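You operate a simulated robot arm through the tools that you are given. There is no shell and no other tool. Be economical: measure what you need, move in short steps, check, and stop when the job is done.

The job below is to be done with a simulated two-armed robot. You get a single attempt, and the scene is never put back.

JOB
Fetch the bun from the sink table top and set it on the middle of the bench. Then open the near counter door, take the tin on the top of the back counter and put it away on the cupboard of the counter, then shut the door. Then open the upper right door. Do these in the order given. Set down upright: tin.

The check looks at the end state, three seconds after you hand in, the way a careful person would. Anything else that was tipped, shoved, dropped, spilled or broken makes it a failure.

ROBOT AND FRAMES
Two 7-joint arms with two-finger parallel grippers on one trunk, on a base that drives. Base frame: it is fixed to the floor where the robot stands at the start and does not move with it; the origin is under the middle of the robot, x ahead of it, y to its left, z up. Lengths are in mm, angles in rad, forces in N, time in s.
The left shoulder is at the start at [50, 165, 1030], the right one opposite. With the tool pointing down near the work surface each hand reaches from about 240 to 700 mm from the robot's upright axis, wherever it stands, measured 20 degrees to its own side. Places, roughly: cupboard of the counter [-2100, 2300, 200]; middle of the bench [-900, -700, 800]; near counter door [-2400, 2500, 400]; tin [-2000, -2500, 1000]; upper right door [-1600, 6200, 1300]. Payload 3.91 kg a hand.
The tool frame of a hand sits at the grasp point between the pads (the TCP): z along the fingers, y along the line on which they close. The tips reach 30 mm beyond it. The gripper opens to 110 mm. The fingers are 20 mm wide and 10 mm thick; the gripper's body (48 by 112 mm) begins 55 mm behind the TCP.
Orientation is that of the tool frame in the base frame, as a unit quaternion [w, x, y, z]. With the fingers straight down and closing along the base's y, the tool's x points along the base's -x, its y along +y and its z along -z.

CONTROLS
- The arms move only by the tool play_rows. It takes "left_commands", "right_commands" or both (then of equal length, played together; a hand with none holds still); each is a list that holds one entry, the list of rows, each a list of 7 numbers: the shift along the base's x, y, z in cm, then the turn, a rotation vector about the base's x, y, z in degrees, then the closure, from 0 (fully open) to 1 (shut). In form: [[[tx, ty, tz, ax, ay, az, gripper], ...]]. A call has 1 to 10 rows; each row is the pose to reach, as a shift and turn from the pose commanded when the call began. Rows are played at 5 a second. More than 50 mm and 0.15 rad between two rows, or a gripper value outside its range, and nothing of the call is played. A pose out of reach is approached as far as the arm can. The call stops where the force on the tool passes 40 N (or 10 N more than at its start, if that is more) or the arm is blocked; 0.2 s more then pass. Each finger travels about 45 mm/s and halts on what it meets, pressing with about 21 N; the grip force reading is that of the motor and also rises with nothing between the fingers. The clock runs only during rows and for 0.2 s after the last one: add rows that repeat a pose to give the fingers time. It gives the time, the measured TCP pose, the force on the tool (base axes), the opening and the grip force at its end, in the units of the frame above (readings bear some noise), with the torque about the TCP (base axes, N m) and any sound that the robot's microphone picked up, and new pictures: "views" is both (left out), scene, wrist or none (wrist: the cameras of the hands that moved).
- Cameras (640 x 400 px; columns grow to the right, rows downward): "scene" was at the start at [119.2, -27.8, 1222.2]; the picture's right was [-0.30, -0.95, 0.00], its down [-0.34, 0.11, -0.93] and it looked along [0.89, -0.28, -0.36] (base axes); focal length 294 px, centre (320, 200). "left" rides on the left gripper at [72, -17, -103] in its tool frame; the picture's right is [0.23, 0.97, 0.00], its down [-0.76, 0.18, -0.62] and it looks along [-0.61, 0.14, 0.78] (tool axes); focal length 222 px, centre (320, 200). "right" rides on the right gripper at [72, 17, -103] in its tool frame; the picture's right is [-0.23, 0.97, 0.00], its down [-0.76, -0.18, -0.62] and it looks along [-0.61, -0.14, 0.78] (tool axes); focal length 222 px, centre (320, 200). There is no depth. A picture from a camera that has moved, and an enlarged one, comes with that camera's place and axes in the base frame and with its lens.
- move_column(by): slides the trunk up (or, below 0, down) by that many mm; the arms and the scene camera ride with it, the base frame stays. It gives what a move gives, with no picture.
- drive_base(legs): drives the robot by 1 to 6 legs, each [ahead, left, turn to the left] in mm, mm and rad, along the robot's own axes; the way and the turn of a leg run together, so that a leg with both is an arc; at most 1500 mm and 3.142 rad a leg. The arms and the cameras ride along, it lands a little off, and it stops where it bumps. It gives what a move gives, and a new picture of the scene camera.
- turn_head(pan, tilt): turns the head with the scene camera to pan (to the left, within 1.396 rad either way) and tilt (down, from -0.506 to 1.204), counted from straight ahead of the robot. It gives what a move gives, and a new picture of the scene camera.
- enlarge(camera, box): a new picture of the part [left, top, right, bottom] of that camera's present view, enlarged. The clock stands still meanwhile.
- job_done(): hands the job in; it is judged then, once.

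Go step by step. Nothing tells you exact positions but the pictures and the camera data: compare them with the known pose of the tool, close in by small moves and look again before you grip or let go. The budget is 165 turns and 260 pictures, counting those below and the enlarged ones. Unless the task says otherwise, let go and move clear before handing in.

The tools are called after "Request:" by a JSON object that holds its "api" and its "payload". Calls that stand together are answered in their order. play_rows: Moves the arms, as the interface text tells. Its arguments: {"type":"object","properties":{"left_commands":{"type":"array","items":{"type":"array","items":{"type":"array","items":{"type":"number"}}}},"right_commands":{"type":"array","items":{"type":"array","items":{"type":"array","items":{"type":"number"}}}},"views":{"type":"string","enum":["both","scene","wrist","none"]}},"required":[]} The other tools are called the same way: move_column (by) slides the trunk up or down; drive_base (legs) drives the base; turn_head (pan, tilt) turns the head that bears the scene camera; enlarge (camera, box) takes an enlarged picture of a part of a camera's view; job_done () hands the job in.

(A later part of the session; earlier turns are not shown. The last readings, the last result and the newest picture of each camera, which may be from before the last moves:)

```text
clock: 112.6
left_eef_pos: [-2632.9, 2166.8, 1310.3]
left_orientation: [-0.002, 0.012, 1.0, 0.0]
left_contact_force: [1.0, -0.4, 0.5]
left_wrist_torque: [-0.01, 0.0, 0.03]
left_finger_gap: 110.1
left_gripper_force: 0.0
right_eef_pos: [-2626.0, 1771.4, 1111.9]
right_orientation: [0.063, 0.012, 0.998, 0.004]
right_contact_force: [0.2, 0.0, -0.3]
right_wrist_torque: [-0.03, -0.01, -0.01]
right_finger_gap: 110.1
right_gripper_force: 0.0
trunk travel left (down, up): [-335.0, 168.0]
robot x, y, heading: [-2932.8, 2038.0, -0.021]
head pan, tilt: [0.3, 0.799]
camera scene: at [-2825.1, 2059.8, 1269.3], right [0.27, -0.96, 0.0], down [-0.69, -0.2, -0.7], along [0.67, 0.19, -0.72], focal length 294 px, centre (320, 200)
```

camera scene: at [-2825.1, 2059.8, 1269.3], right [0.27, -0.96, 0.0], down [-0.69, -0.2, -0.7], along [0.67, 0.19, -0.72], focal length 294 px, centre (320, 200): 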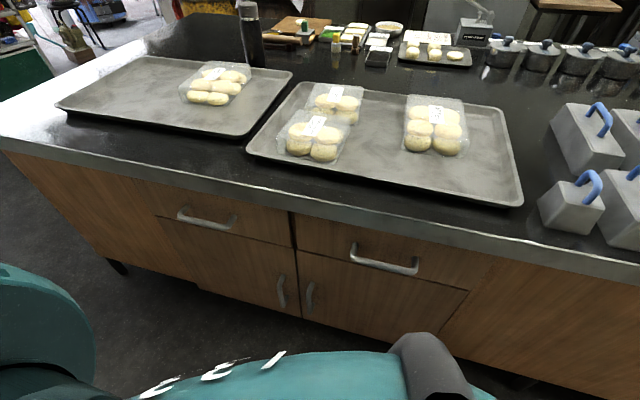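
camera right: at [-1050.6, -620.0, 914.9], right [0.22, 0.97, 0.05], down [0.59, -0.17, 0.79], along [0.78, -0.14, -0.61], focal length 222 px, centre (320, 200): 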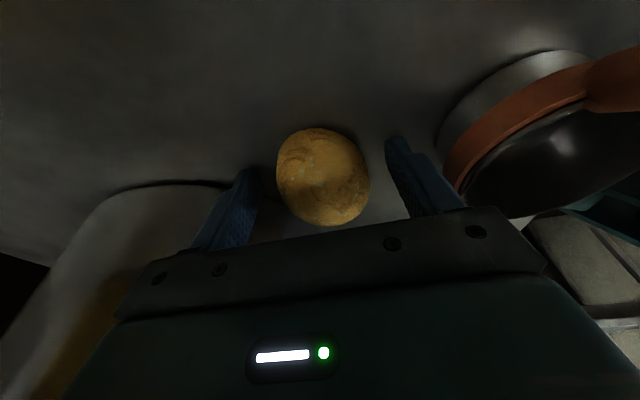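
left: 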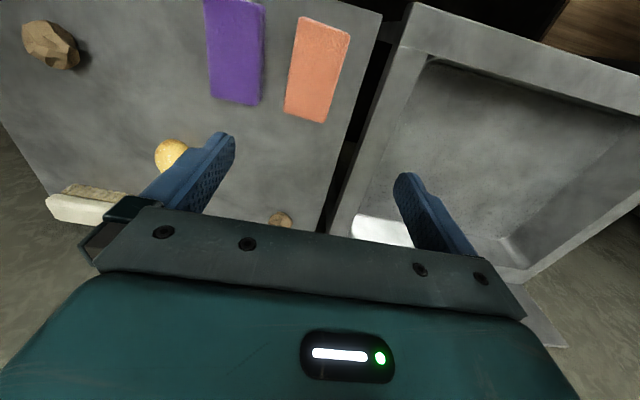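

Two drawers, and two doors with vertical handles at the seam (y≈2250). The given place (y≈2500) matches the left-hand door, whose centre I measure at y≈2490, hinged at y≈2740. I'll lower the trunk and turn the left hand to point forward.

Request:
{"api": "play_rows", "payload": {"left_commands": [[[0, 0, 0, 0, -8, 0, 0], [-1, 0, 0, 0, -16, 0, 0], [-2, 0, 0, 0, -24, 0, 0], [-3, 0, 0, 0, -32, 0, 0], [-4, 0, 0, 0, -40, 0, 0], [-4, 0, 0, 0, -48, 0, 0], [-4, 0, 0, 0, -56, 0, 0], [-4, 0, 0, 0, -64, 0, 0], [-4, 0, 0, 0, -72, 0, 0], [-4, 0, 0, 0, -80, 0, 0]]], "right_commands": [[[-1, -1, 0, 0, 0, 0, 0], [-2, -2, 0, 0, 0, 0, 0], [-3, -3, 0, 0, 0, 0, 0], [-4, -4, 0, 0, 0, 0, 0], [-5, -5, 0, 0, 0, 0, 0], [-6, -6, 0, 0, 0, 0, 0], [-6, -6, 0, 0, 0, 0, 0], [-6, -6, 0, 0, 0, 0, 0], [-6, -6, 0, 0, 0, 0, 0], [-6, -6, 0, 0, 0, 0, 0]]], "views": "scene"}}

Request:
{"api": "move_column", "payload": {"by": -335}}

Request:
{"api": "turn_head", "payload": {"pan": 0.3, "tilt": 0.7}}

```text
clock: 113.5
left_eef_pos: [-2651.3, 2169.6, 1310.9]
left_orientation: [0.227, 0.004, 0.974, -0.004]
left_contact_force: [6.7, -0.9, 8.5]
left_wrist_torque: [-0.06, 1.62, 0.21]
left_finger_gap: 110.2
left_gripper_force: 0.1
right_eef_pos: [-2658.6, 1739.5, 1113.4]
right_orientation: [0.062, 0.012, 0.998, 0.004]
right_contact_force: [0.4, 0.5, 0.5]
right_wrist_torque: [0.0, 0.0, -0.02]
right_finger_gap: 110.0
right_gripper_force: 0.1
trunk travel left (down, up): [-335.0, 168.0]
robot x, y, heading: [-2934.5, 2035.5, -0.025]
head pan, tilt: [0.3, 0.799]
stopped in row 4 (left hand): the force on the tool passed its limit at 71 N (the readings are from after the stop); the commanded pose is now the measured one
camera scene: at [-2826.0, 2060.9, 1268.0], right [0.29, -0.96, 0.0], down [-0.7, -0.21, -0.69], along [0.66, 0.2, -0.73], focal length 294 px, centre (320, 200)
```

scene: 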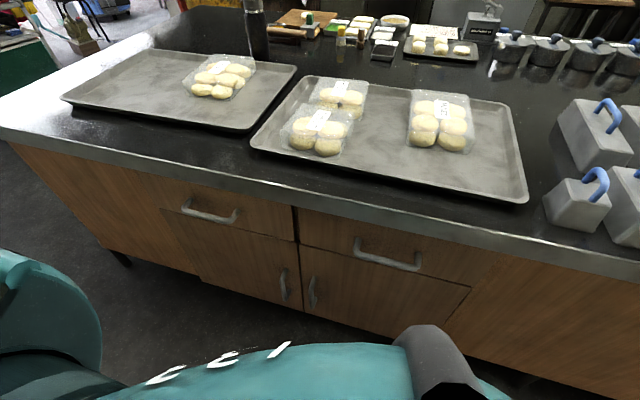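

```text
clock: 116.8
left_eef_pos: [-2653.3, 2171.0, 977.9]
left_orientation: [0.228, 0.005, 0.974, -0.002]
left_contact_force: [18.2, 9.7, 15.6]
left_wrist_torque: [-0.77, 3.2, -1.12]
left_finger_gap: 109.9
left_gripper_force: 0.0
right_eef_pos: [-2659.5, 1738.4, 778.3]
right_orientation: [0.063, 0.013, 0.998, 0.004]
right_contact_force: [-0.5, 0.8, 0.5]
right_wrist_torque: [-0.02, 0.01, -0.01]
right_finger_gap: 109.9
right_gripper_force: 0.1
trunk travel left (down, up): [0.0, 503.0]
robot x, y, heading: [-2936.6, 2036.1, -0.023]
head pan, tilt: [0.3, 0.799]
```

```text
clock: 117.5
left_eef_pos: [-2652.0, 2169.5, 979.2]
left_orientation: [0.228, 0.004, 0.974, -0.006]
left_contact_force: [10.9, 1.8, 44.6]
left_wrist_torque: [-0.7, 6.82, -0.19]
left_finger_gap: 109.8
left_gripper_force: 0.0
right_eef_pos: [-2658.7, 1738.3, 778.3]
right_orientation: [0.063, 0.013, 0.998, 0.005]
right_contact_force: [0.9, -0.5, 0.7]
right_wrist_torque: [-0.01, 0.01, -0.02]
right_finger_gap: 109.8
right_gripper_force: 0.1
trunk travel left (down, up): [0.0, 503.0]
robot x, y, heading: [-2933.6, 2034.3, -0.027]
head pan, tilt: [0.3, 0.7]
camera scene: at [-2825.3, 2061.3, 934.8], right [0.29, -0.96, 0.0], down [-0.68, -0.21, -0.7], along [0.67, 0.2, -0.71], focal length 294 px, centre (320, 200)
```

scene: 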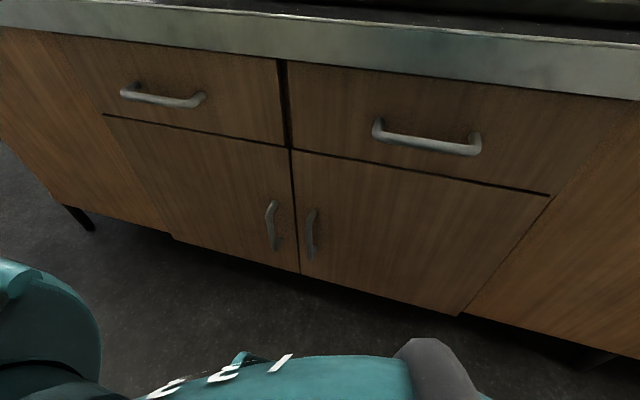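

The left hand pressed against the robot itself while turning. I'll move it forward, away from the body, and look.

Request:
{"api": "play_rows", "payload": {"left_commands": [[[2, 0, 0, 0, 0, 0, 0], [5, 2, 0, 0, 0, 0, 0], [8, 4, 0, 0, 0, 0, 0], [8, 4, 0, 0, 0, 0, 0]]]}}

```text
clock: 118.5
left_eef_pos: [-2572.5, 2209.1, 979.8]
left_orientation: [0.228, 0.005, 0.974, -0.001]
left_contact_force: [0.1, 0.6, 0.7]
left_wrist_torque: [-0.01, 0.0, -0.02]
left_finger_gap: 110.1
left_gripper_force: 0.0
right_eef_pos: [-2657.7, 1738.8, 777.9]
right_orientation: [0.063, 0.012, 0.998, 0.004]
right_contact_force: [-0.4, 0.1, -0.5]
right_wrist_torque: [0.0, -0.01, -0.01]
right_finger_gap: 110.2
right_gripper_force: 0.0
trunk travel left (down, up): [0.0, 503.0]
robot x, y, heading: [-2931.9, 2042.6, -0.016]
head pan, tilt: [0.3, 0.7]
camera scene: at [-2821.0, 2061.0, 942.5], right [0.27, -0.96, 0.0], down [-0.62, -0.18, -0.76], along [0.74, 0.21, -0.64], focal length 294 px, centre (320, 200)
camera left: at [-2683.3, 2192.5, 1038.2], right [-0.19, 0.98, -0.1], down [0.41, 0.17, 0.9], along [0.89, 0.13, -0.43], focal length 222 px, centre (320, 200)
```

scene: 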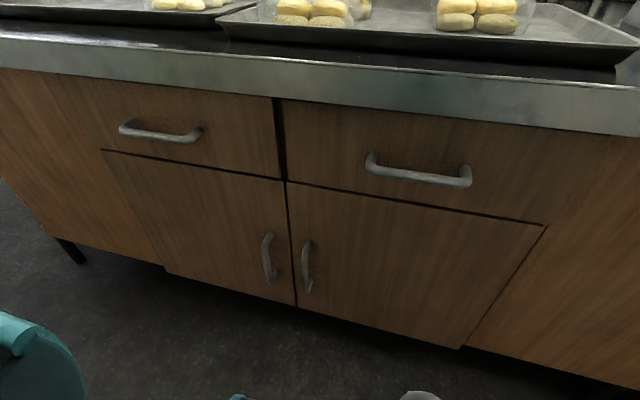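
left: 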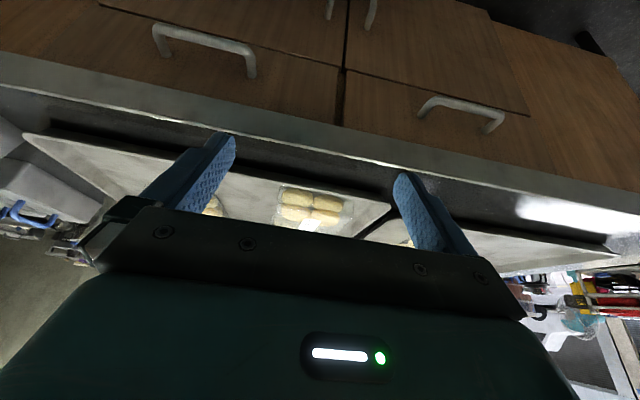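

The handle is at about [-2443, 2289, 415]. I'll back up 100 mm for room, then turn the hand to horizontal while lowering it.

Request:
{"api": "drive_base", "payload": {"legs": [[-100, 0, 0.016]]}}

Request:
{"api": "play_rows", "payload": {"left_commands": [[[0, 0, -3, 0, -8, 0, 0], [0, 1, -6, 0, -16, 0, 0], [0, 2, -9, 0, -24, 0, 0], [0, 3, -12, 0, -32, 0, 0], [0, 4, -15, 0, -40, 0, 0], [0, 5, -18, 0, -48, 0, 0.2], [0, 6, -21, 0, -56, 0, 0.4], [0, 7, -25, 0, -64, 0, 0.45]]]}}

```text
clock: 119.6
left_eef_pos: [-2674.3, 2215.1, 978.6]
left_orientation: [0.228, -0.003, 0.974, 0.0]
left_contact_force: [-0.5, 0.0, 0.8]
left_wrist_torque: [-0.04, 0.0, 0.02]
left_finger_gap: 110.1
left_gripper_force: 0.1
right_eef_pos: [-2751.8, 1744.8, 778.1]
right_orientation: [0.063, 0.005, 0.998, 0.005]
right_contact_force: [-0.6, -0.5, 0.5]
right_wrist_torque: [-0.02, 0.04, 0.04]
right_finger_gap: 109.8
right_gripper_force: 0.1
trunk travel left (down, up): [0.0, 503.0]
robot x, y, heading: [-3033.0, 2038.7, -0.008]
head pan, tilt: [0.3, 0.7]
camera scene: at [-2920.1, 2064.2, 942.5], right [0.29, -0.96, 0.0], down [-0.62, -0.19, -0.76], along [0.73, 0.22, -0.64], focal length 294 px, centre (320, 200)
```

scene: 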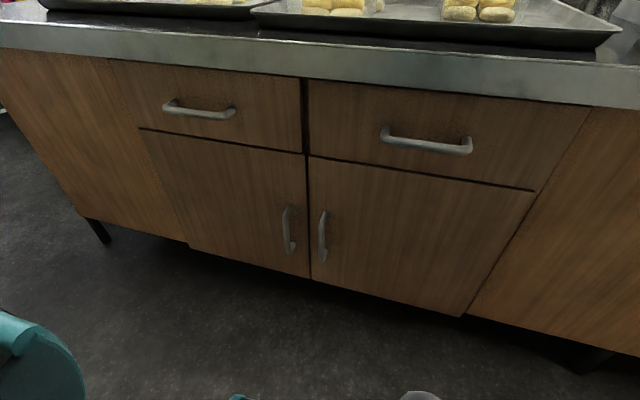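

```text
clock: 121.4
left_eef_pos: [-2568.1, 2290.6, 795.2]
left_orientation: [0.664, -0.002, 0.748, -0.001]
left_contact_force: [-1.1, -1.2, 0.3]
left_wrist_torque: [0.01, 0.02, 0.0]
left_finger_gap: 60.4
left_gripper_force: 0.0
left hand out of reach, approached as far as the arm can: row 5, 6, 7, 8
right_eef_pos: [-2752.9, 1743.1, 778.5]
right_orientation: [0.062, 0.005, 0.998, 0.004]
right_contact_force: [0.5, 0.1, 0.4]
right_wrist_torque: [0.01, 0.03, 0.0]
right_finger_gap: 110.0
right_gripper_force: 0.0
trunk travel left (down, up): [0.0, 503.0]
robot x, y, heading: [-3032.1, 2040.5, -0.011]
head pan, tilt: [0.3, 0.7]
camera scene: at [-2920.1, 2064.3, 942.6], right [0.29, -0.96, 0.0], down [-0.62, -0.19, -0.76], along [0.73, 0.22, -0.64], focal length 294 px, centre (320, 200)
camera left: at [-2680.2, 2273.1, 734.1], right [-0.03, 0.97, -0.23], down [-0.53, 0.18, 0.83], along [0.85, 0.14, 0.51], focal length 222 px, centre (320, 200)
```

scene: 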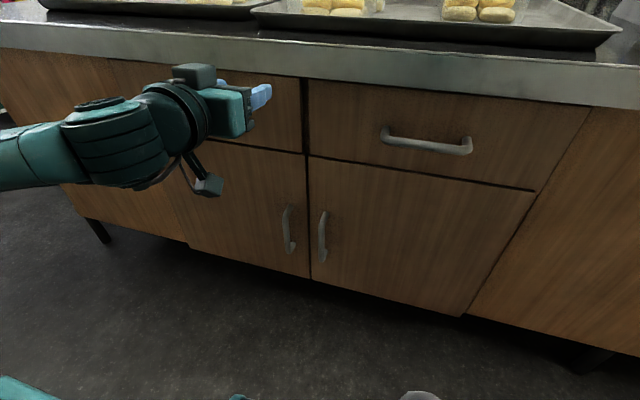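
left: 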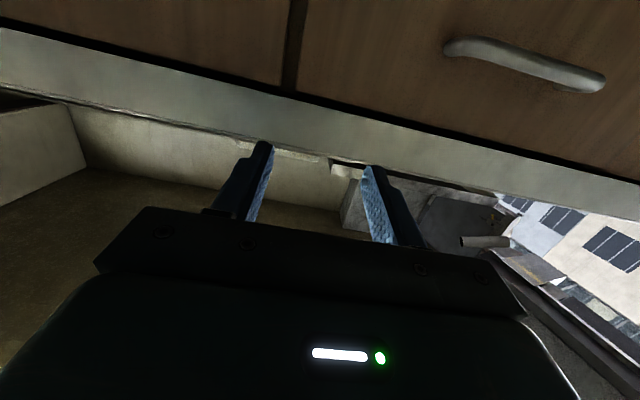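

The hand is nearly horizontal now. Lowering to handle height, keeping short of the door.

Request:
{"api": "play_rows", "payload": {"left_commands": [[[1, 0, -4, 0, -3, 0, 0.45], [2, 0, -8.5, 0, -6, 0, 0.45], [2, 0, -13, 0, -6, 0, 0.45], [2, 0, -17.5, 0, -6, 0, 0.45], [2, 0, -22, 0, -6, 0, 0.45], [2, 0, -26.5, 0, -6, 0, 0.45], [2, 0, -31, 0, -6, 0, 0.45], [2, 0, -35, 0, -6, 0, 0.45], [2, 0, -38, 0, -6, 0, 0.45], [2, 0, -38, 0, -6, 0, 0.45]]]}}

```text
clock: 123.6
left_eef_pos: [-2569.1, 2290.8, 795.9]
left_orientation: [0.663, -0.002, 0.749, -0.001]
left_contact_force: [0.2, -0.6, 0.1]
left_wrist_torque: [-0.03, 0.02, 0.0]
left_finger_gap: 60.5
left_gripper_force: 0.2
left hand out of reach, approached as far as the arm can: row 1, 2, 3, 4, 5, 6, 7, 8, 9, 10
right_eef_pos: [-2752.5, 1744.5, 778.6]
right_orientation: [0.063, 0.004, 0.998, 0.005]
right_contact_force: [0.8, -0.3, 0.5]
right_wrist_torque: [-0.05, 0.01, 0.03]
right_finger_gap: 109.8
right_gripper_force: 0.1
trunk travel left (down, up): [0.0, 503.0]
robot x, y, heading: [-3032.3, 2042.2, -0.008]
head pan, tilt: [0.3, 0.7]
camera scene: at [-2920.1, 2064.2, 942.6], right [0.29, -0.96, 0.0], down [-0.62, -0.19, -0.76], along [0.73, 0.22, -0.64], focal length 294 px, centre (320, 200)
camera left: at [-2680.2, 2272.9, 734.7], right [-0.03, 0.97, -0.23], down [-0.53, 0.18, 0.83], along [0.85, 0.14, 0.51], focal length 222 px, centre (320, 200)
```

scene: 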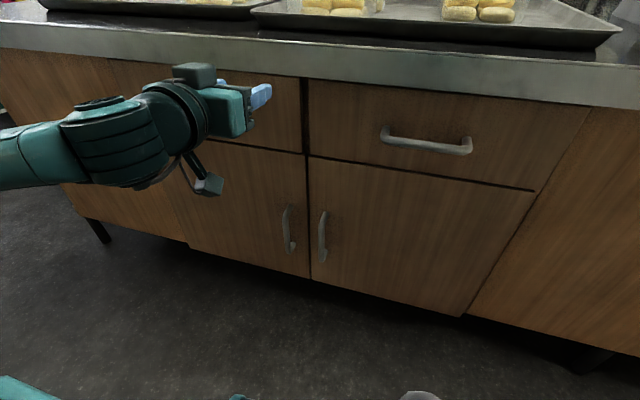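
left: 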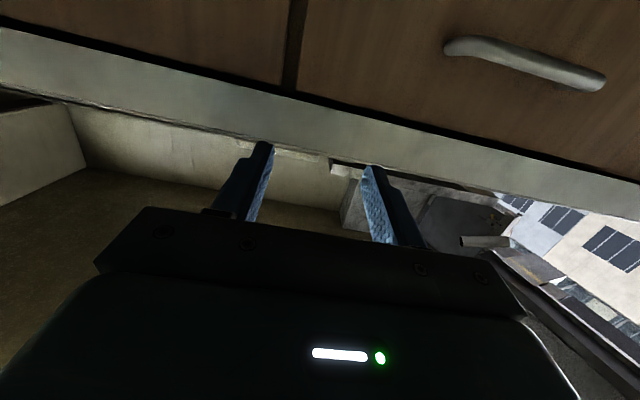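

A wrist limit blocks going low with a horizontal hand. I'll use about 45° pitch instead, which still straddles the vertical handle.

Request:
{"api": "play_rows", "payload": {"left_commands": [[[0, 0, -1, 0, 8, 0, 0.45], [0, 0, -3, 0, 16, 0, 0.45], [0, 0, -6, 0, 24, 0, 0.45], [0, 0, -10, 0, 32, 0, 0.45], [0, 0, -14, 0, 38, 0, 0.45], [0, 0, -18, 0, 38, 0, 0.45], [0, 0, -22, 0, 38, 0, 0.45], [0, 0, -26, 0, 38, 0, 0.45], [0, 0, -30, 0, 38, 0, 0.45], [0, 0, -30, 0, 38, 0, 0.45]]]}}

```text
clock: 125.8
left_eef_pos: [-2556.6, 2296.9, 523.4]
left_orientation: [0.383, -0.002, 0.924, 0.0]
left_contact_force: [0.1, 0.0, -1.0]
left_wrist_torque: [0.0, 0.04, 0.0]
left_finger_gap: 60.3
left_gripper_force: 0.0
right_eef_pos: [-2751.7, 1744.3, 778.1]
right_orientation: [0.064, 0.005, 0.998, 0.005]
right_contact_force: [0.1, -0.1, 1.1]
right_wrist_torque: [0.02, 0.05, 0.0]
right_finger_gap: 110.0
right_gripper_force: 0.0
trunk travel left (down, up): [0.0, 503.0]
robot x, y, heading: [-3032.0, 2037.2, -0.006]
head pan, tilt: [0.3, 0.7]
camera scene: at [-2920.1, 2064.2, 942.6], right [0.29, -0.96, 0.0], down [-0.62, -0.19, -0.76], along [0.73, 0.22, -0.64], focal length 294 px, centre (320, 200)
camera left: at [-2681.3, 2279.0, 544.3], right [-0.16, 0.97, -0.16], down [0.1, 0.18, 0.98], along [0.98, 0.14, -0.12], focal length 222 px, centre (320, 200)
```

scene: 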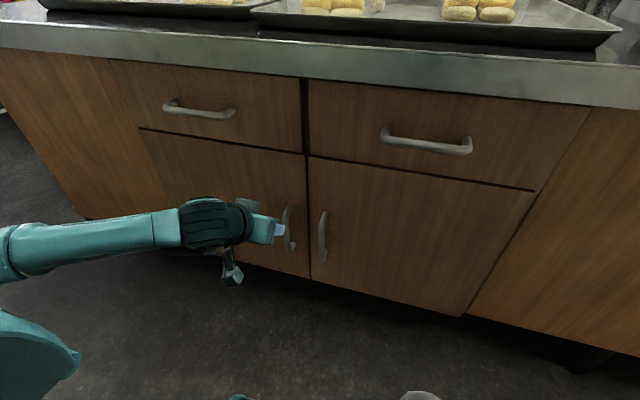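
left: 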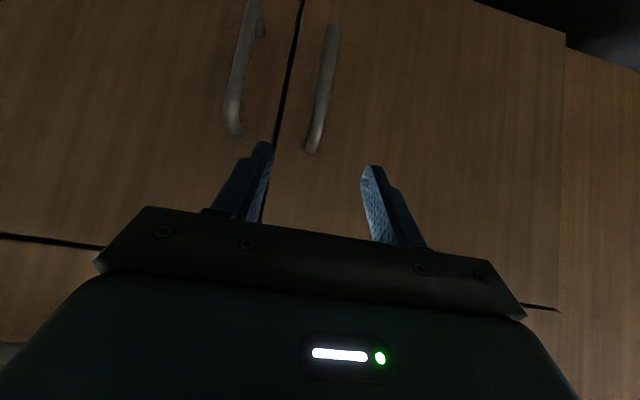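

The handle runs z≈303–460 at y≈2295, nicely between the fingers. Lowering and moving in.

Request:
{"api": "play_rows", "payload": {"left_commands": [[[0, 0, -4, 0, 0, 0, 0.45], [0, 0, -8, 0, 0, 0, 0.45], [2, 0, -11, 0, 0, 0, 0.45], [5, 0, -12, 0, 0, 0, 0.45], [7.5, 0, -12, 0, 0, 0, 0.45], [7.5, 0, -12, 0, 0, 0, 0.45]]]}}

```text
clock: 127.2
left_eef_pos: [-2482.2, 2297.0, 408.1]
left_orientation: [0.383, -0.002, 0.924, -0.001]
left_contact_force: [-0.1, 0.5, 0.5]
left_wrist_torque: [-0.01, 0.04, -0.02]
left_finger_gap: 60.5
left_gripper_force: 0.0
left hand out of reach, approached as far as the arm can: row 2, 3, 4
right_eef_pos: [-2753.0, 1745.3, 778.0]
right_orientation: [0.063, 0.005, 0.998, 0.005]
right_contact_force: [-0.8, -1.2, 0.1]
right_wrist_torque: [0.02, 0.03, 0.01]
right_finger_gap: 110.1
right_gripper_force: 0.0
trunk travel left (down, up): [0.0, 503.0]
robot x, y, heading: [-3031.9, 2039.1, -0.008]
head pan, tilt: [0.3, 0.7]
camera scene: at [-2920.2, 2064.2, 942.6], right [0.29, -0.96, 0.0], down [-0.62, -0.19, -0.76], along [0.73, 0.22, -0.64], focal length 294 px, centre (320, 200)
camera left: at [-2606.6, 2279.1, 428.0], right [-0.16, 0.97, -0.16], down [0.1, 0.18, 0.98], along [0.98, 0.15, -0.12], focal length 222 px, centre (320, 200)
```

scene: 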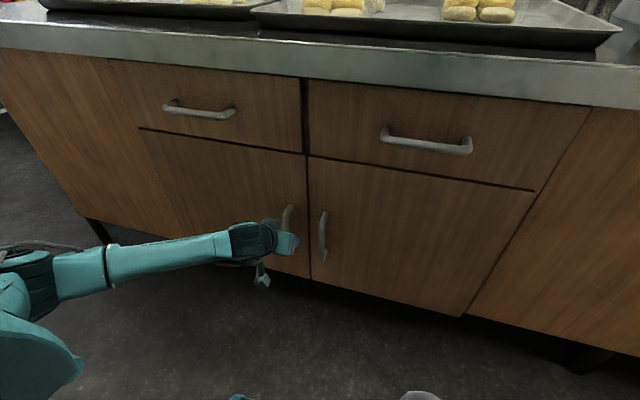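
left: 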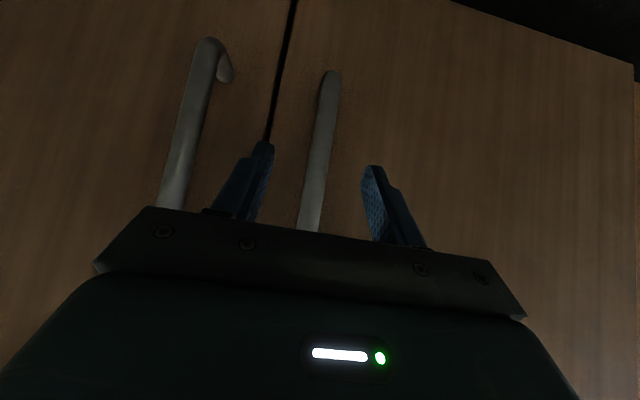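

Straddling the handle. Advancing 35 mm and closing.

Request:
{"api": "play_rows", "payload": {"left_commands": [[[1.2, -0.1, 0, 0, 0, 0, 0.45], [2.4, -0.1, 0, 0, 0, 0, 0.45], [3.3, -0.1, 0, 0, 0, 0, 0.45], [3.3, -0.1, 0, 0, 0, 0, 0.7], [3.3, -0.1, 0, 0, 0, 0, 0.95], [3.3, -0.1, 0, 0, 0, 0, 0.95], [3.3, -0.1, 0, 0, 0, 0, 0.95]]]}}

```text
clock: 128.8
left_eef_pos: [-2448.4, 2298.5, 407.5]
left_orientation: [0.383, -0.004, 0.924, 0.004]
left_contact_force: [-0.6, 19.3, 2.1]
left_wrist_torque: [-0.3, 0.28, 0.09]
left_finger_gap: 15.6
left_gripper_force: 43.5
right_eef_pos: [-2752.7, 1744.4, 778.0]
right_orientation: [0.063, 0.004, 0.998, 0.004]
right_contact_force: [0.1, 0.1, 0.3]
right_wrist_torque: [0.0, -0.05, -0.04]
right_finger_gap: 109.9
right_gripper_force: 0.1
trunk travel left (down, up): [0.0, 503.0]
robot x, y, heading: [-3030.1, 2039.0, -0.005]
head pan, tilt: [0.3, 0.7]
camera scene: at [-2920.2, 2064.7, 942.6], right [0.29, -0.96, 0.0], down [-0.62, -0.19, -0.77], along [0.73, 0.22, -0.64], focal length 294 px, centre (320, 200)
camera left: at [-2573.4, 2278.9, 427.7], right [-0.17, 0.97, -0.16], down [0.1, 0.18, 0.98], along [0.98, 0.15, -0.12], focal length 222 px, centre (320, 200)
```

scene: 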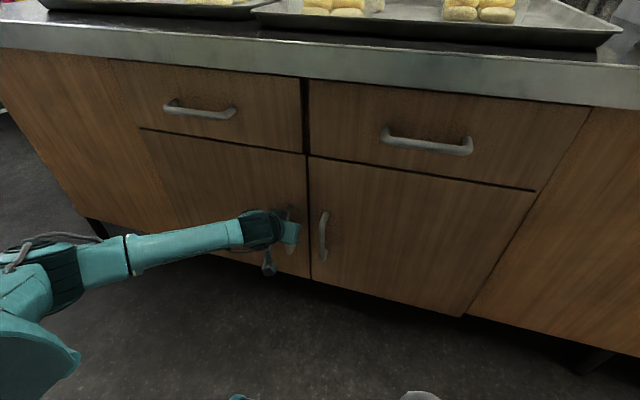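
left: 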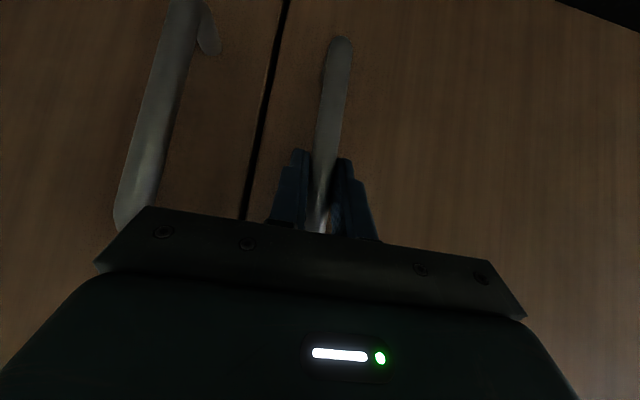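

Gripped on the bar. I'll pull the door with the base along its arc (hinge ≈[-2405, 2695]), starting with about 10°.

Request:
{"api": "drive_base", "payload": {"legs": [[-35, 5, 0], [-34, 8, 0]]}}

```text
clock: 130.2
left_eef_pos: [-2517.7, 2310.5, 408.4]
left_orientation: [0.383, -0.005, 0.924, 0.003]
left_contact_force: [6.3, 22.7, 1.2]
left_wrist_torque: [-0.21, -0.64, 0.24]
left_finger_gap: 16.0
left_gripper_force: 44.9
right_eef_pos: [-2820.7, 1758.9, 778.8]
right_orientation: [0.062, 0.005, 0.998, 0.004]
right_contact_force: [0.6, 0.3, 0.1]
right_wrist_torque: [-0.02, 0.03, 0.04]
right_finger_gap: 110.1
right_gripper_force: 0.1
trunk travel left (down, up): [0.0, 503.0]
robot x, y, heading: [-3099.7, 2053.4, -0.005]
head pan, tilt: [0.3, 0.7]
camera scene: at [-2988.9, 2078.0, 942.6], right [0.29, -0.96, 0.0], down [-0.62, -0.19, -0.76], along [0.73, 0.22, -0.64], focal length 294 px, centre (320, 200)
```

scene: 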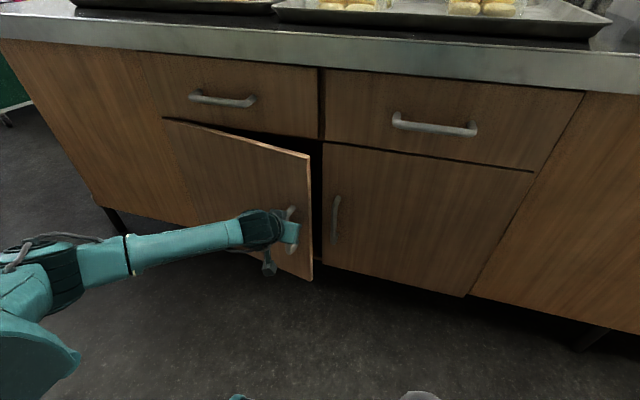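

The door is opening well. Continuing the arc to about 30°.

Request:
{"api": "drive_base", "payload": {"legs": [[-33, 11, 0], [-32, 14, 0], [-31, 16, 0], [-29, 19, 0]]}}

```text
clock: 132.1
left_eef_pos: [-2588.1, 2338.6, 407.8]
left_orientation: [0.383, 0.003, 0.924, -0.007]
left_contact_force: [-0.3, -1.2, 1.9]
left_wrist_torque: [0.76, 0.45, 0.06]
left_finger_gap: 15.8
left_gripper_force: 45.0
right_eef_pos: [-2887.8, 1797.2, 777.5]
right_orientation: [0.063, 0.004, 0.998, 0.005]
right_contact_force: [0.7, 0.6, -0.6]
right_wrist_torque: [-0.02, 0.03, 0.04]
right_finger_gap: 110.0
right_gripper_force: 0.1
trunk travel left (down, up): [0.0, 503.0]
robot x, y, heading: [-3166.5, 2092.5, -0.005]
head pan, tilt: [0.3, 0.7]
stopped in leg 3: the force on the tool passed its limit at 43 N (the readings are from after the stop); the commanded pose is now the measured one
camera scene: at [-3056.1, 2116.7, 942.6], right [0.29, -0.96, 0.0], down [-0.62, -0.19, -0.77], along [0.73, 0.22, -0.64], focal length 294 px, centre (320, 200)
```

scene: 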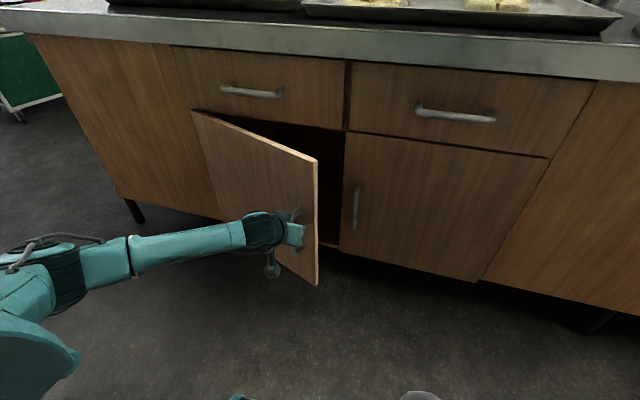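

The door is about 22° open. I'll release the handle, bring the hand up to vertical, and push the door wider from inside near its top edge.

Request:
{"api": "play_rows", "payload": {"left_commands": [[[0, 0, 0, 0, 0, 0, 0.6], [0, 0, 0, 0, 0, 0, 0.45], [-2, 0, 2, 0, 0, 0, 0.45], [-4, 0, 5, 0, 0, 0, 0.45], [-5, 0, 9, 0, 5, 0, 0.6], [-5, 0, 13, 0, 12, 0, 0.8], [-4, 0, 17, 0, 19, 0, 1], [-3, 0, 21, 0, 26, 0, 1], [-1, 0, 25, 0, 33, 0, 1], [1, 0, 28, 0, 40, 0, 1]]]}}

```text
clock: 134.3
left_eef_pos: [-2581.3, 2338.1, 691.8]
left_orientation: [0.043, 0.002, 0.999, -0.01]
left_contact_force: [-0.1, -0.9, 0.0]
left_wrist_torque: [-0.02, -0.02, -0.01]
left_finger_gap: 0.0
left_gripper_force: 21.0
right_eef_pos: [-2887.3, 1797.4, 778.5]
right_orientation: [0.063, 0.003, 0.998, 0.004]
right_contact_force: [0.6, 0.6, -0.5]
right_wrist_torque: [0.02, 0.01, -0.01]
right_finger_gap: 109.9
right_gripper_force: 0.0
trunk travel left (down, up): [0.0, 503.0]
robot x, y, heading: [-3165.3, 2091.5, -0.003]
head pan, tilt: [0.3, 0.7]
camera scene: at [-3056.1, 2117.0, 942.5], right [0.29, -0.96, 0.0], down [-0.62, -0.19, -0.77], along [0.73, 0.22, -0.64], focal length 294 px, centre (320, 200)
camera left: at [-2662.4, 2323.6, 787.0], right [-0.22, 0.97, -0.04], down [0.71, 0.19, 0.68], along [0.67, 0.13, -0.73], focal length 222 px, centre (320, 200)
```

scene: 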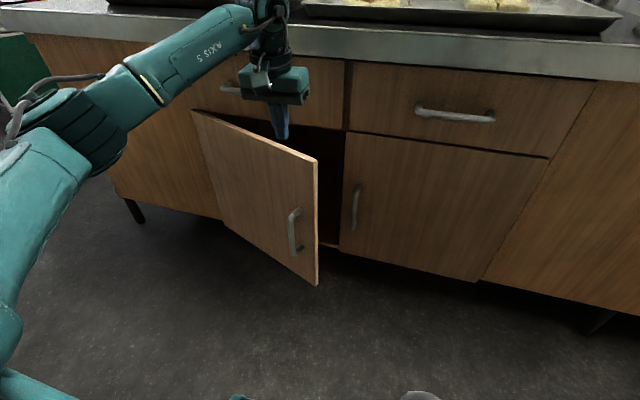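
left: 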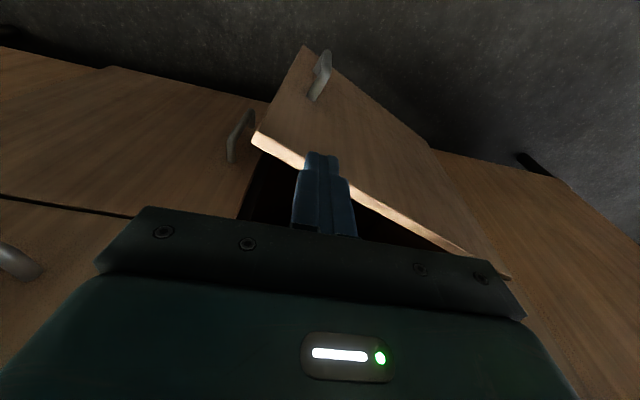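

The finger will go in behind the door top. Moving over, then dipping the tips below the door's top edge.

Request:
{"api": "play_rows", "payload": {"left_commands": [[[3, -0.5, 0, 0, 2, 0, 1], [6, -1, 0, 0, 4, 0, 1], [8.8, -1.2, 0, 0, 5, 0, 1], [8.8, -1.2, -4, 0, 5, 0, 1], [8.8, -1.2, -8, 0, 5, 0, 1], [8.8, -1.2, -11, 0, 5, 0, 1], [8.8, -1.2, -11, 0, 5, 0, 1]]]}}

```text
clock: 135.9
left_eef_pos: [-2514.9, 2334.0, 589.2]
left_orientation: [0.0, 0.0, 1.0, -0.008]
left_contact_force: [-0.3, 0.0, -0.5]
left_wrist_torque: [0.0, -0.02, -0.01]
left_finger_gap: 0.2
left_gripper_force: 20.0
left hand out of reach, approached as far as the arm can: row 3, 4, 5, 6, 7
right_eef_pos: [-2887.4, 1797.7, 778.1]
right_orientation: [0.062, 0.004, 0.998, 0.004]
right_contact_force: [-0.5, 0.3, 0.3]
right_wrist_torque: [-0.01, 0.02, -0.01]
right_finger_gap: 110.0
right_gripper_force: 0.0
trunk travel left (down, up): [0.0, 503.0]
robot x, y, heading: [-3170.3, 2090.1, -0.006]
head pan, tilt: [0.3, 0.7]
camera scene: at [-3056.0, 2117.3, 942.5], right [0.29, -0.96, 0.0], down [-0.62, -0.19, -0.76], along [0.73, 0.22, -0.64], focal length 294 px, centre (320, 200)
camera left: at [-2586.7, 2318.5, 692.2], right [-0.23, 0.97, -0.02], down [0.76, 0.19, 0.62], along [0.61, 0.13, -0.78], focal length 222 px, centre (320, 200)
```

scene: 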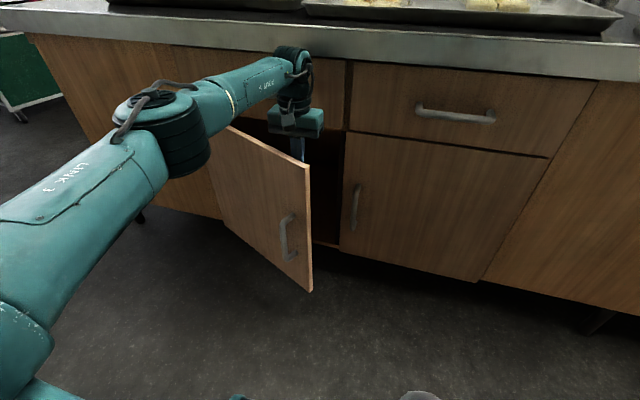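
left: 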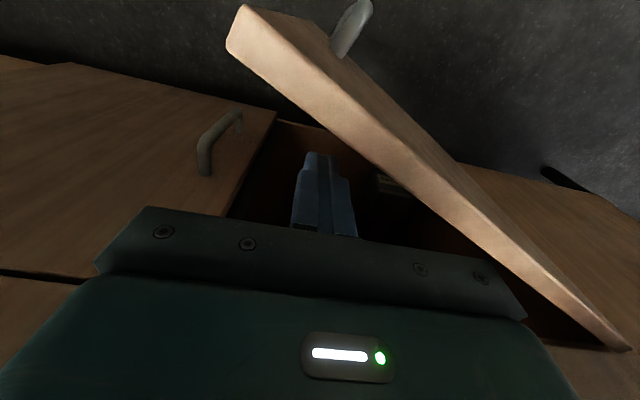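

The finger is behind the door. Sweeping it along the opening arc.

Request:
{"api": "play_rows", "payload": {"left_commands": [[[-2, 2.5, 0, 0, 0, 0, 1], [-4.4, 5.8, 0, 0, 0, 0, 1], [-7, 7.2, 0, 0, 0, 0, 1], [-9.5, 8.9, 0, 0, 0, 0, 1], [-11.7, 10.8, 0, 0, 0, 0, 1], [-13.8, 12.8, 0, 0, 0, 0, 1], [-15.8, 15.1, 0, 0, 0, 0, 1]]]}}

```text
clock: 137.5
left_eef_pos: [-2675.1, 2478.6, 587.6]
left_orientation: [0.0, 0.0, 1.0, -0.009]
left_contact_force: [-0.1, -0.3, 0.3]
left_wrist_torque: [0.03, -0.02, 0.0]
left_finger_gap: 0.0
left_gripper_force: 20.9
right_eef_pos: [-2889.0, 1797.5, 778.6]
right_orientation: [0.063, 0.004, 0.998, 0.005]
right_contact_force: [-0.1, 0.1, 0.4]
right_wrist_torque: [0.02, -0.02, 0.01]
right_finger_gap: 110.0
right_gripper_force: 0.1
trunk travel left (down, up): [0.0, 503.0]
robot x, y, heading: [-3165.8, 2088.1, -0.003]
head pan, tilt: [0.3, 0.7]
camera scene: at [-3055.9, 2116.9, 942.5], right [0.29, -0.96, 0.0], down [-0.62, -0.19, -0.76], along [0.73, 0.22, -0.64], focal length 294 px, centre (320, 200)
camera left: at [-2748.2, 2464.2, 690.0], right [-0.23, 0.97, -0.02], down [0.76, 0.19, 0.62], along [0.61, 0.13, -0.78], focal length 222 px, centre (320, 200)
```

scene: 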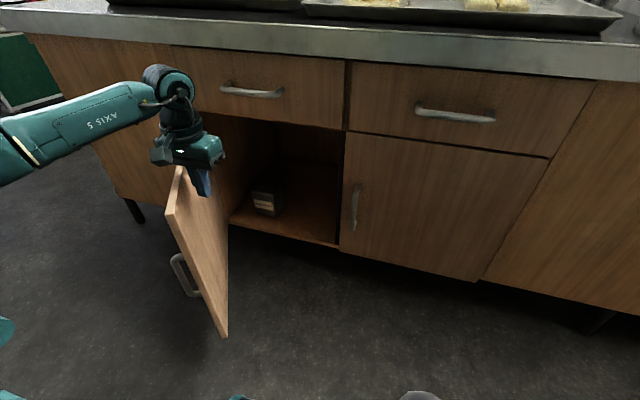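
left: 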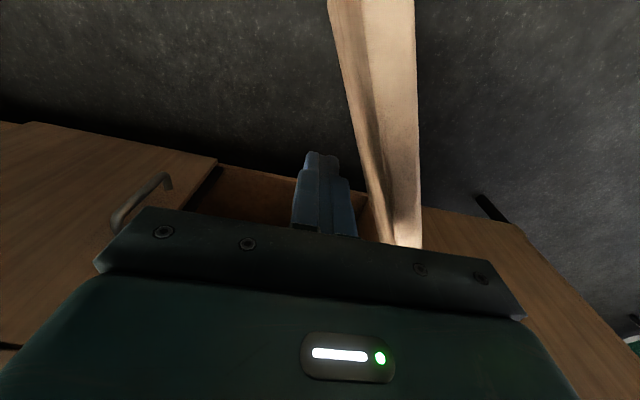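

The door now stands wide open; inside is a floor shelf with one tin already there. I'll lift clear and raise the trunk for the trip to the back counter.

Request:
{"api": "play_rows", "payload": {"left_commands": [[[0, -1.5, 3, 0, 0, 0, 0.8], [0, -3, 7, 0, 0, 0, 0.5], [0, -5, 11, 0, 0, 0, 0], [-1, -9, 13, 0, 0, 0, 0], [-2, -13, 15, 0, 0, 0, 0], [-3, -17, 16, 0, 0, 0, 0], [-3, -17, 16, 0, 0, 0, 0]]], "views": "none"}}

Request:
{"api": "move_column", "payload": {"by": 300}}

Request:
{"api": "turn_head", "payload": {"pan": 0.4, "tilt": 0.9}}

```text
clock: 139.1
left_eef_pos: [-2706.7, 2309.2, 748.5]
left_orientation: [0.0, 0.0, 1.0, -0.009]
left_contact_force: [0.0, 0.0, 0.6]
left_wrist_torque: [-0.01, -0.02, -0.01]
left_finger_gap: 109.9
left_gripper_force: 0.0
right_eef_pos: [-2887.6, 1797.4, 778.1]
right_orientation: [0.063, 0.005, 0.998, 0.005]
right_contact_force: [0.8, -0.8, 0.4]
right_wrist_torque: [0.01, -0.02, 0.03]
right_finger_gap: 110.0
right_gripper_force: 0.0
trunk travel left (down, up): [0.0, 503.0]
robot x, y, heading: [-3165.6, 2092.9, -0.009]
head pan, tilt: [0.3, 0.7]
```

```text
clock: 142.1
left_eef_pos: [-2705.9, 2310.0, 1048.8]
left_orientation: [-0.001, 0.0, 1.0, -0.009]
left_contact_force: [-0.6, 0.6, -0.4]
left_wrist_torque: [-0.01, -0.01, -0.03]
left_finger_gap: 109.9
left_gripper_force: 0.0
right_eef_pos: [-2888.2, 1796.9, 1078.5]
right_orientation: [0.063, 0.004, 0.998, 0.005]
right_contact_force: [-0.1, 0.3, 0.4]
right_wrist_torque: [0.0, 0.02, 0.01]
right_finger_gap: 110.1
right_gripper_force: 0.0
trunk travel left (down, up): [-300.0, 203.0]
robot x, y, heading: [-3163.3, 2089.7, -0.008]
head pan, tilt: [0.3, 0.7]
```

```text
clock: 142.8
left_eef_pos: [-2706.1, 2310.6, 1047.6]
left_orientation: [0.0, 0.0, 1.0, -0.009]
left_contact_force: [0.1, 0.0, -1.3]
left_wrist_torque: [0.0, 0.01, 0.01]
left_finger_gap: 110.1
left_gripper_force: 0.0
right_eef_pos: [-2888.4, 1797.6, 1078.7]
right_orientation: [0.063, 0.004, 0.998, 0.005]
right_contact_force: [0.4, 0.0, 0.0]
right_wrist_torque: [0.01, -0.01, 0.01]
right_finger_gap: 110.1
right_gripper_force: 0.1
trunk travel left (down, up): [-300.0, 203.0]
robot x, y, heading: [-3166.9, 2092.9, -0.005]
head pan, tilt: [0.4, 0.901]
camera scene: at [-3067.6, 2121.2, 1226.4], right [0.38, -0.92, 0.0], down [-0.72, -0.3, -0.62], along [0.57, 0.24, -0.78], focal length 294 px, centre (320, 200)
```

scene: 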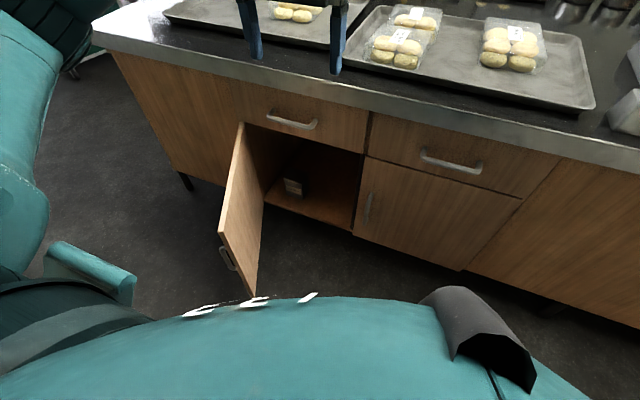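

Door stays open. I'll tuck the left hand, then leave the aisle toward the back counter.

Request:
{"api": "play_rows", "payload": {"left_commands": [[[-3, -1, 3, 0, 0, 0, 0], [-6, -2, 6, 0, 0, 0, 0], [-9, -3, 9, 0, 0, 0, 0], [-12, -4, 12, 0, 0, 0, 0], [-13, -5, 15, 0, 0, 0, 0], [-13, -5, 17, 0, 0, 0, 0]]], "views": "none"}}

Request:
{"api": "turn_head", "payload": {"pan": 0, "tilt": 0.4}}

Request:
{"api": "drive_base", "payload": {"legs": [[100, -60, 0], [0, 0, -1.565], [0, 215, 0], [1400, 0, 0]]}}

```text
clock: 144.2
left_eef_pos: [-2837.0, 2260.0, 1217.9]
left_orientation: [0.0, 0.0, 1.0, -0.008]
left_contact_force: [-0.3, 0.6, -0.4]
left_wrist_torque: [0.01, 0.01, 0.0]
left_finger_gap: 109.8
left_gripper_force: 0.0
right_eef_pos: [-2888.3, 1796.3, 1077.9]
right_orientation: [0.064, 0.004, 0.998, 0.005]
right_contact_force: [0.5, -0.1, 0.1]
right_wrist_torque: [0.02, -0.03, 0.0]
right_finger_gap: 109.9
right_gripper_force: 0.2
trunk travel left (down, up): [-300.0, 203.0]
robot x, y, heading: [-3165.8, 2094.7, -0.003]
head pan, tilt: [0.4, 0.901]
```

```text
clock: 145.2
left_eef_pos: [-2838.2, 2260.8, 1217.9]
left_orientation: [-0.001, 0.0, 1.0, -0.009]
left_contact_force: [0.6, 0.2, -0.3]
left_wrist_torque: [-0.01, 0.02, 0.02]
left_finger_gap: 109.8
left_gripper_force: 0.2
right_eef_pos: [-2888.1, 1796.5, 1078.3]
right_orientation: [0.063, 0.004, 0.998, 0.005]
right_contact_force: [-0.2, 0.1, -0.3]
right_wrist_torque: [-0.02, 0.02, -0.02]
right_finger_gap: 110.0
right_gripper_force: 0.0
trunk travel left (down, up): [-300.0, 203.0]
robot x, y, heading: [-3169.0, 2090.1, -0.013]
head pan, tilt: [0.0, 0.4]
camera scene: at [-3044.7, 2091.8, 1269.3], right [0.0, -1.0, 0.0], down [-0.39, 0.0, -0.92], along [0.92, 0.0, -0.39], focal length 294 px, centre (320, 200)
```

scene: 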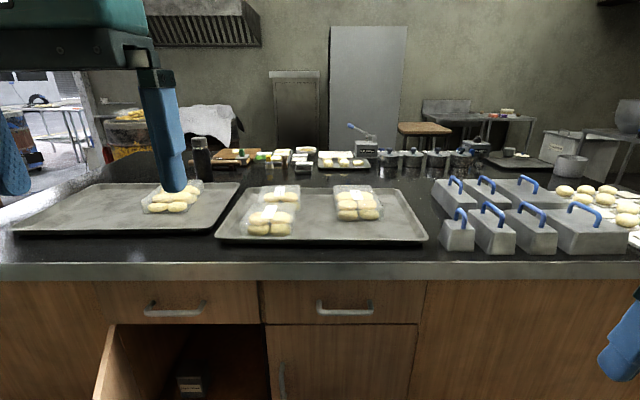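

```text
clock: 149.2
left_eef_pos: [-2773.6, 1774.6, 1211.9]
left_orientation: [-0.011, 0.552, 0.834, -0.005]
left_contact_force: [0.3, -0.3, 0.0]
left_wrist_torque: [0.04, -0.04, 0.0]
left_finger_gap: 110.1
left_gripper_force: 0.1
right_eef_pos: [-3214.5, 1642.6, 1072.2]
right_orientation: [0.055, 0.553, 0.831, -0.014]
right_contact_force: [13.0, -1.3, 0.2]
right_wrist_torque: [-0.02, -0.25, 0.3]
right_finger_gap: 104.1
right_gripper_force: 0.0
trunk travel left (down, up): [-300.0, 203.0]
robot x, y, heading: [-3065.0, 2026.2, -1.177]
head pan, tilt: [0.0, 0.4]
stopped in leg 2: the robot was blocked; the commanded pose is now the measured one
camera scene: at [-3009.2, 1900.9, 1267.7], right [-0.92, -0.38, 0.0], down [-0.16, 0.37, -0.92], along [0.35, -0.85, -0.4], focal length 294 px, centre (320, 200)
```

scene: 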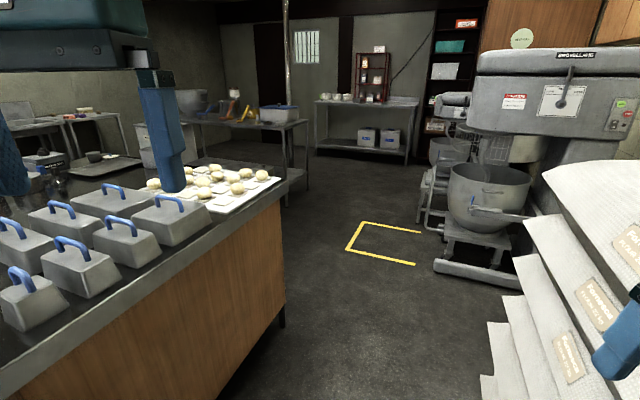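

The right hand brushed the flour sacks. I'll shift away from them toward the counter before finishing the turn.

Request:
{"api": "drive_base", "payload": {"legs": [[80, 195, 0], [0, 0, -0.394]]}}

```text
clock: 152.7
left_eef_pos: [-2689.3, 1694.8, 1217.2]
left_orientation: [-0.007, 0.706, 0.708, -0.006]
left_contact_force: [-0.2, -0.4, 0.0]
left_wrist_torque: [-0.03, -0.01, -0.01]
left_finger_gap: 110.2
left_gripper_force: 0.0
right_eef_pos: [-3147.0, 1742.9, 1077.8]
right_orientation: [0.057, 0.706, 0.705, -0.032]
right_contact_force: [-0.2, -0.3, -0.3]
right_wrist_torque: [-0.02, 0.0, 0.01]
right_finger_gap: 110.1
right_gripper_force: 0.0
trunk travel left (down, up): [-300.0, 203.0]
robot x, y, heading: [-2857.4, 2025.0, -1.575]
head pan, tilt: [0.0, 0.4]
camera scene: at [-2856.6, 1904.1, 1269.4], right [-1.0, 0.0, 0.0], down [0.0, 0.39, -0.92], along [0.0, -0.92, -0.39], focal length 294 px, centre (320, 200)
```

scene: 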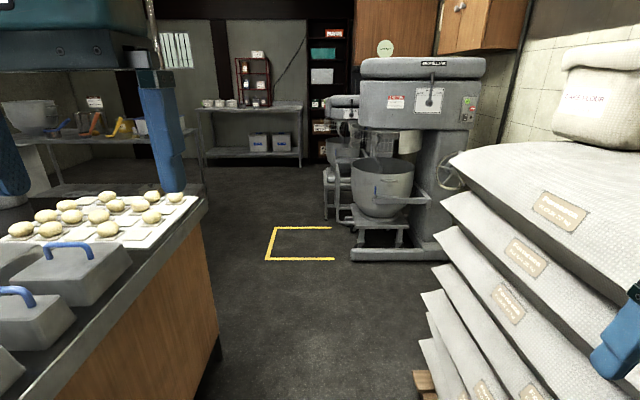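

I'll pull the right hand inward and shift a touch toward the counter before going down the aisle.

Request:
{"api": "play_rows", "payload": {"right_commands": [[[3.5, 0, 1, 0, 0, 0, 0], [7, 0, 2, 0, 0, 0, 0], [10.5, 0, 3, 0, 0, 0, 0], [14, 0, 4, 0, 0, 0, 0]]], "views": "none"}}

Request:
{"api": "drive_base", "payload": {"legs": [[0, 30, 0], [1500, 0, 0]]}}

```text
clock: 153.7
left_eef_pos: [-2687.3, 1694.5, 1217.6]
left_orientation: [-0.008, 0.706, 0.708, -0.007]
left_contact_force: [0.2, 0.3, 1.3]
left_wrist_torque: [0.05, 0.01, 0.0]
left_finger_gap: 110.3
left_gripper_force: 0.1
right_eef_pos: [-3006.8, 1741.9, 1119.5]
right_orientation: [0.057, 0.706, 0.705, -0.032]
right_contact_force: [-0.2, 0.2, 0.9]
right_wrist_torque: [-0.01, 0.03, 0.04]
right_finger_gap: 109.7
right_gripper_force: 0.0
trunk travel left (down, up): [-300.0, 203.0]
robot x, y, heading: [-2855.4, 2023.6, -1.575]
head pan, tilt: [0.0, 0.4]
```

```text
clock: 161.8
left_eef_pos: [-2608.7, 171.1, 1216.5]
left_orientation: [-0.007, 0.689, 0.725, -0.006]
left_contact_force: [0.3, 0.0, -0.1]
left_wrist_torque: [0.01, 0.02, 0.0]
left_finger_gap: 109.9
left_gripper_force: 0.1
right_eef_pos: [-2932.3, 201.1, 1120.5]
right_orientation: [0.058, 0.689, 0.722, -0.031]
right_contact_force: [0.4, 0.0, -0.2]
right_wrist_torque: [0.02, 0.01, 0.0]
right_finger_gap: 110.1
right_gripper_force: 0.1
trunk travel left (down, up): [-300.0, 203.0]
robot x, y, heading: [-2800.6, 492.7, -1.525]
head pan, tilt: [0.0, 0.4]
camera scene: at [-2788.0, 371.9, 1269.4], right [-1.0, -0.04, 0.0], down [-0.02, 0.39, -0.92], along [0.04, -0.92, -0.39], focal length 294 px, centre (320, 200)
```

scene: 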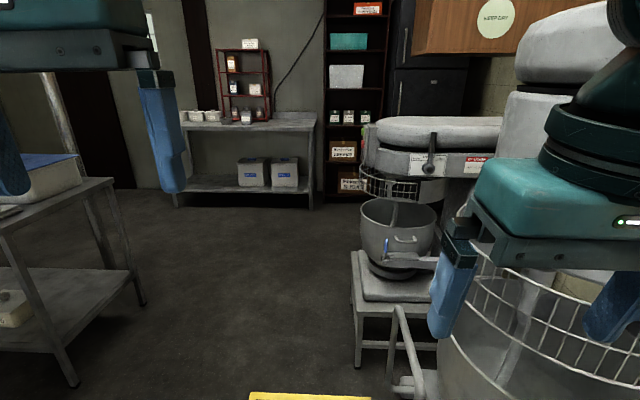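

Now strafing left past the mixers, then ahead toward the back counter.

Request:
{"api": "drive_base", "payload": {"legs": [[0, 550, -0.045], [1500, 0, 0]]}}

```text
clock: 174.1
left_eef_pos: [-2120.8, -1366.3, 1217.3]
left_orientation: [-0.007, 0.713, 0.702, -0.005]
left_contact_force: [-1.0, 0.3, 0.5]
left_wrist_torque: [0.04, 0.0, 0.0]
left_finger_gap: 110.3
left_gripper_force: 0.1
right_eef_pos: [-2440.5, -1315.5, 1119.5]
right_orientation: [0.056, 0.712, 0.699, -0.033]
right_contact_force: [-0.1, -0.6, 0.3]
right_wrist_torque: [0.02, 0.02, -0.02]
right_finger_gap: 109.8
right_gripper_force: 0.1
trunk travel left (down, up): [-300.0, 203.0]
robot x, y, heading: [-2286.5, -1030.5, -1.592]
head pan, tilt: [0.0, 0.4]
camera scene: at [-2286.0, -1154.8, 1269.4], right [-1.0, 0.02, 0.0], down [0.01, 0.39, -0.92], along [-0.02, -0.92, -0.39], focal length 294 px, centre (320, 200)
```

scene: 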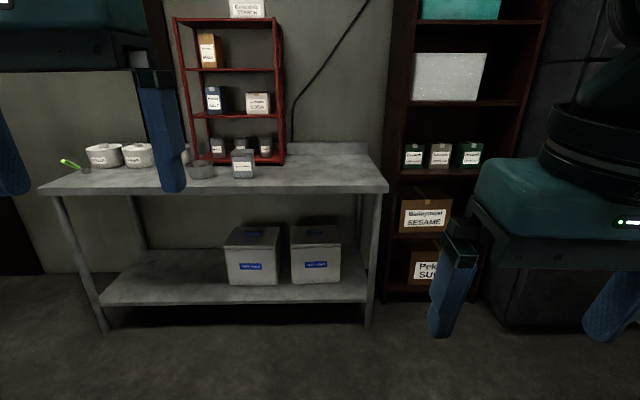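

A square labelled tin stands on the back counter in front of the red rack. Zooming in.

Request:
{"api": "enlarge", "payload": {"camera": "scene", "box": [40, 70, 360, 270]}}

```text
2.00 times, centred on (200, 170) of scene
camera zoom: at [-2286.0, -1154.8, 1269.4], right [-1.0, 0.02, 0.0], down [0.01, 0.39, -0.92], along [-0.02, -0.92, -0.39], focal length 589 px, centre (560, 260)
```

zoom: 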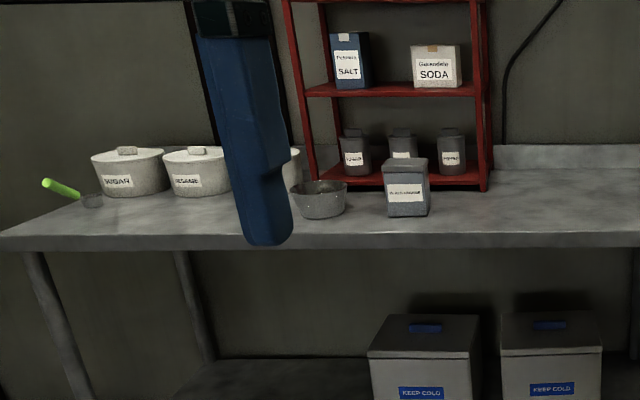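

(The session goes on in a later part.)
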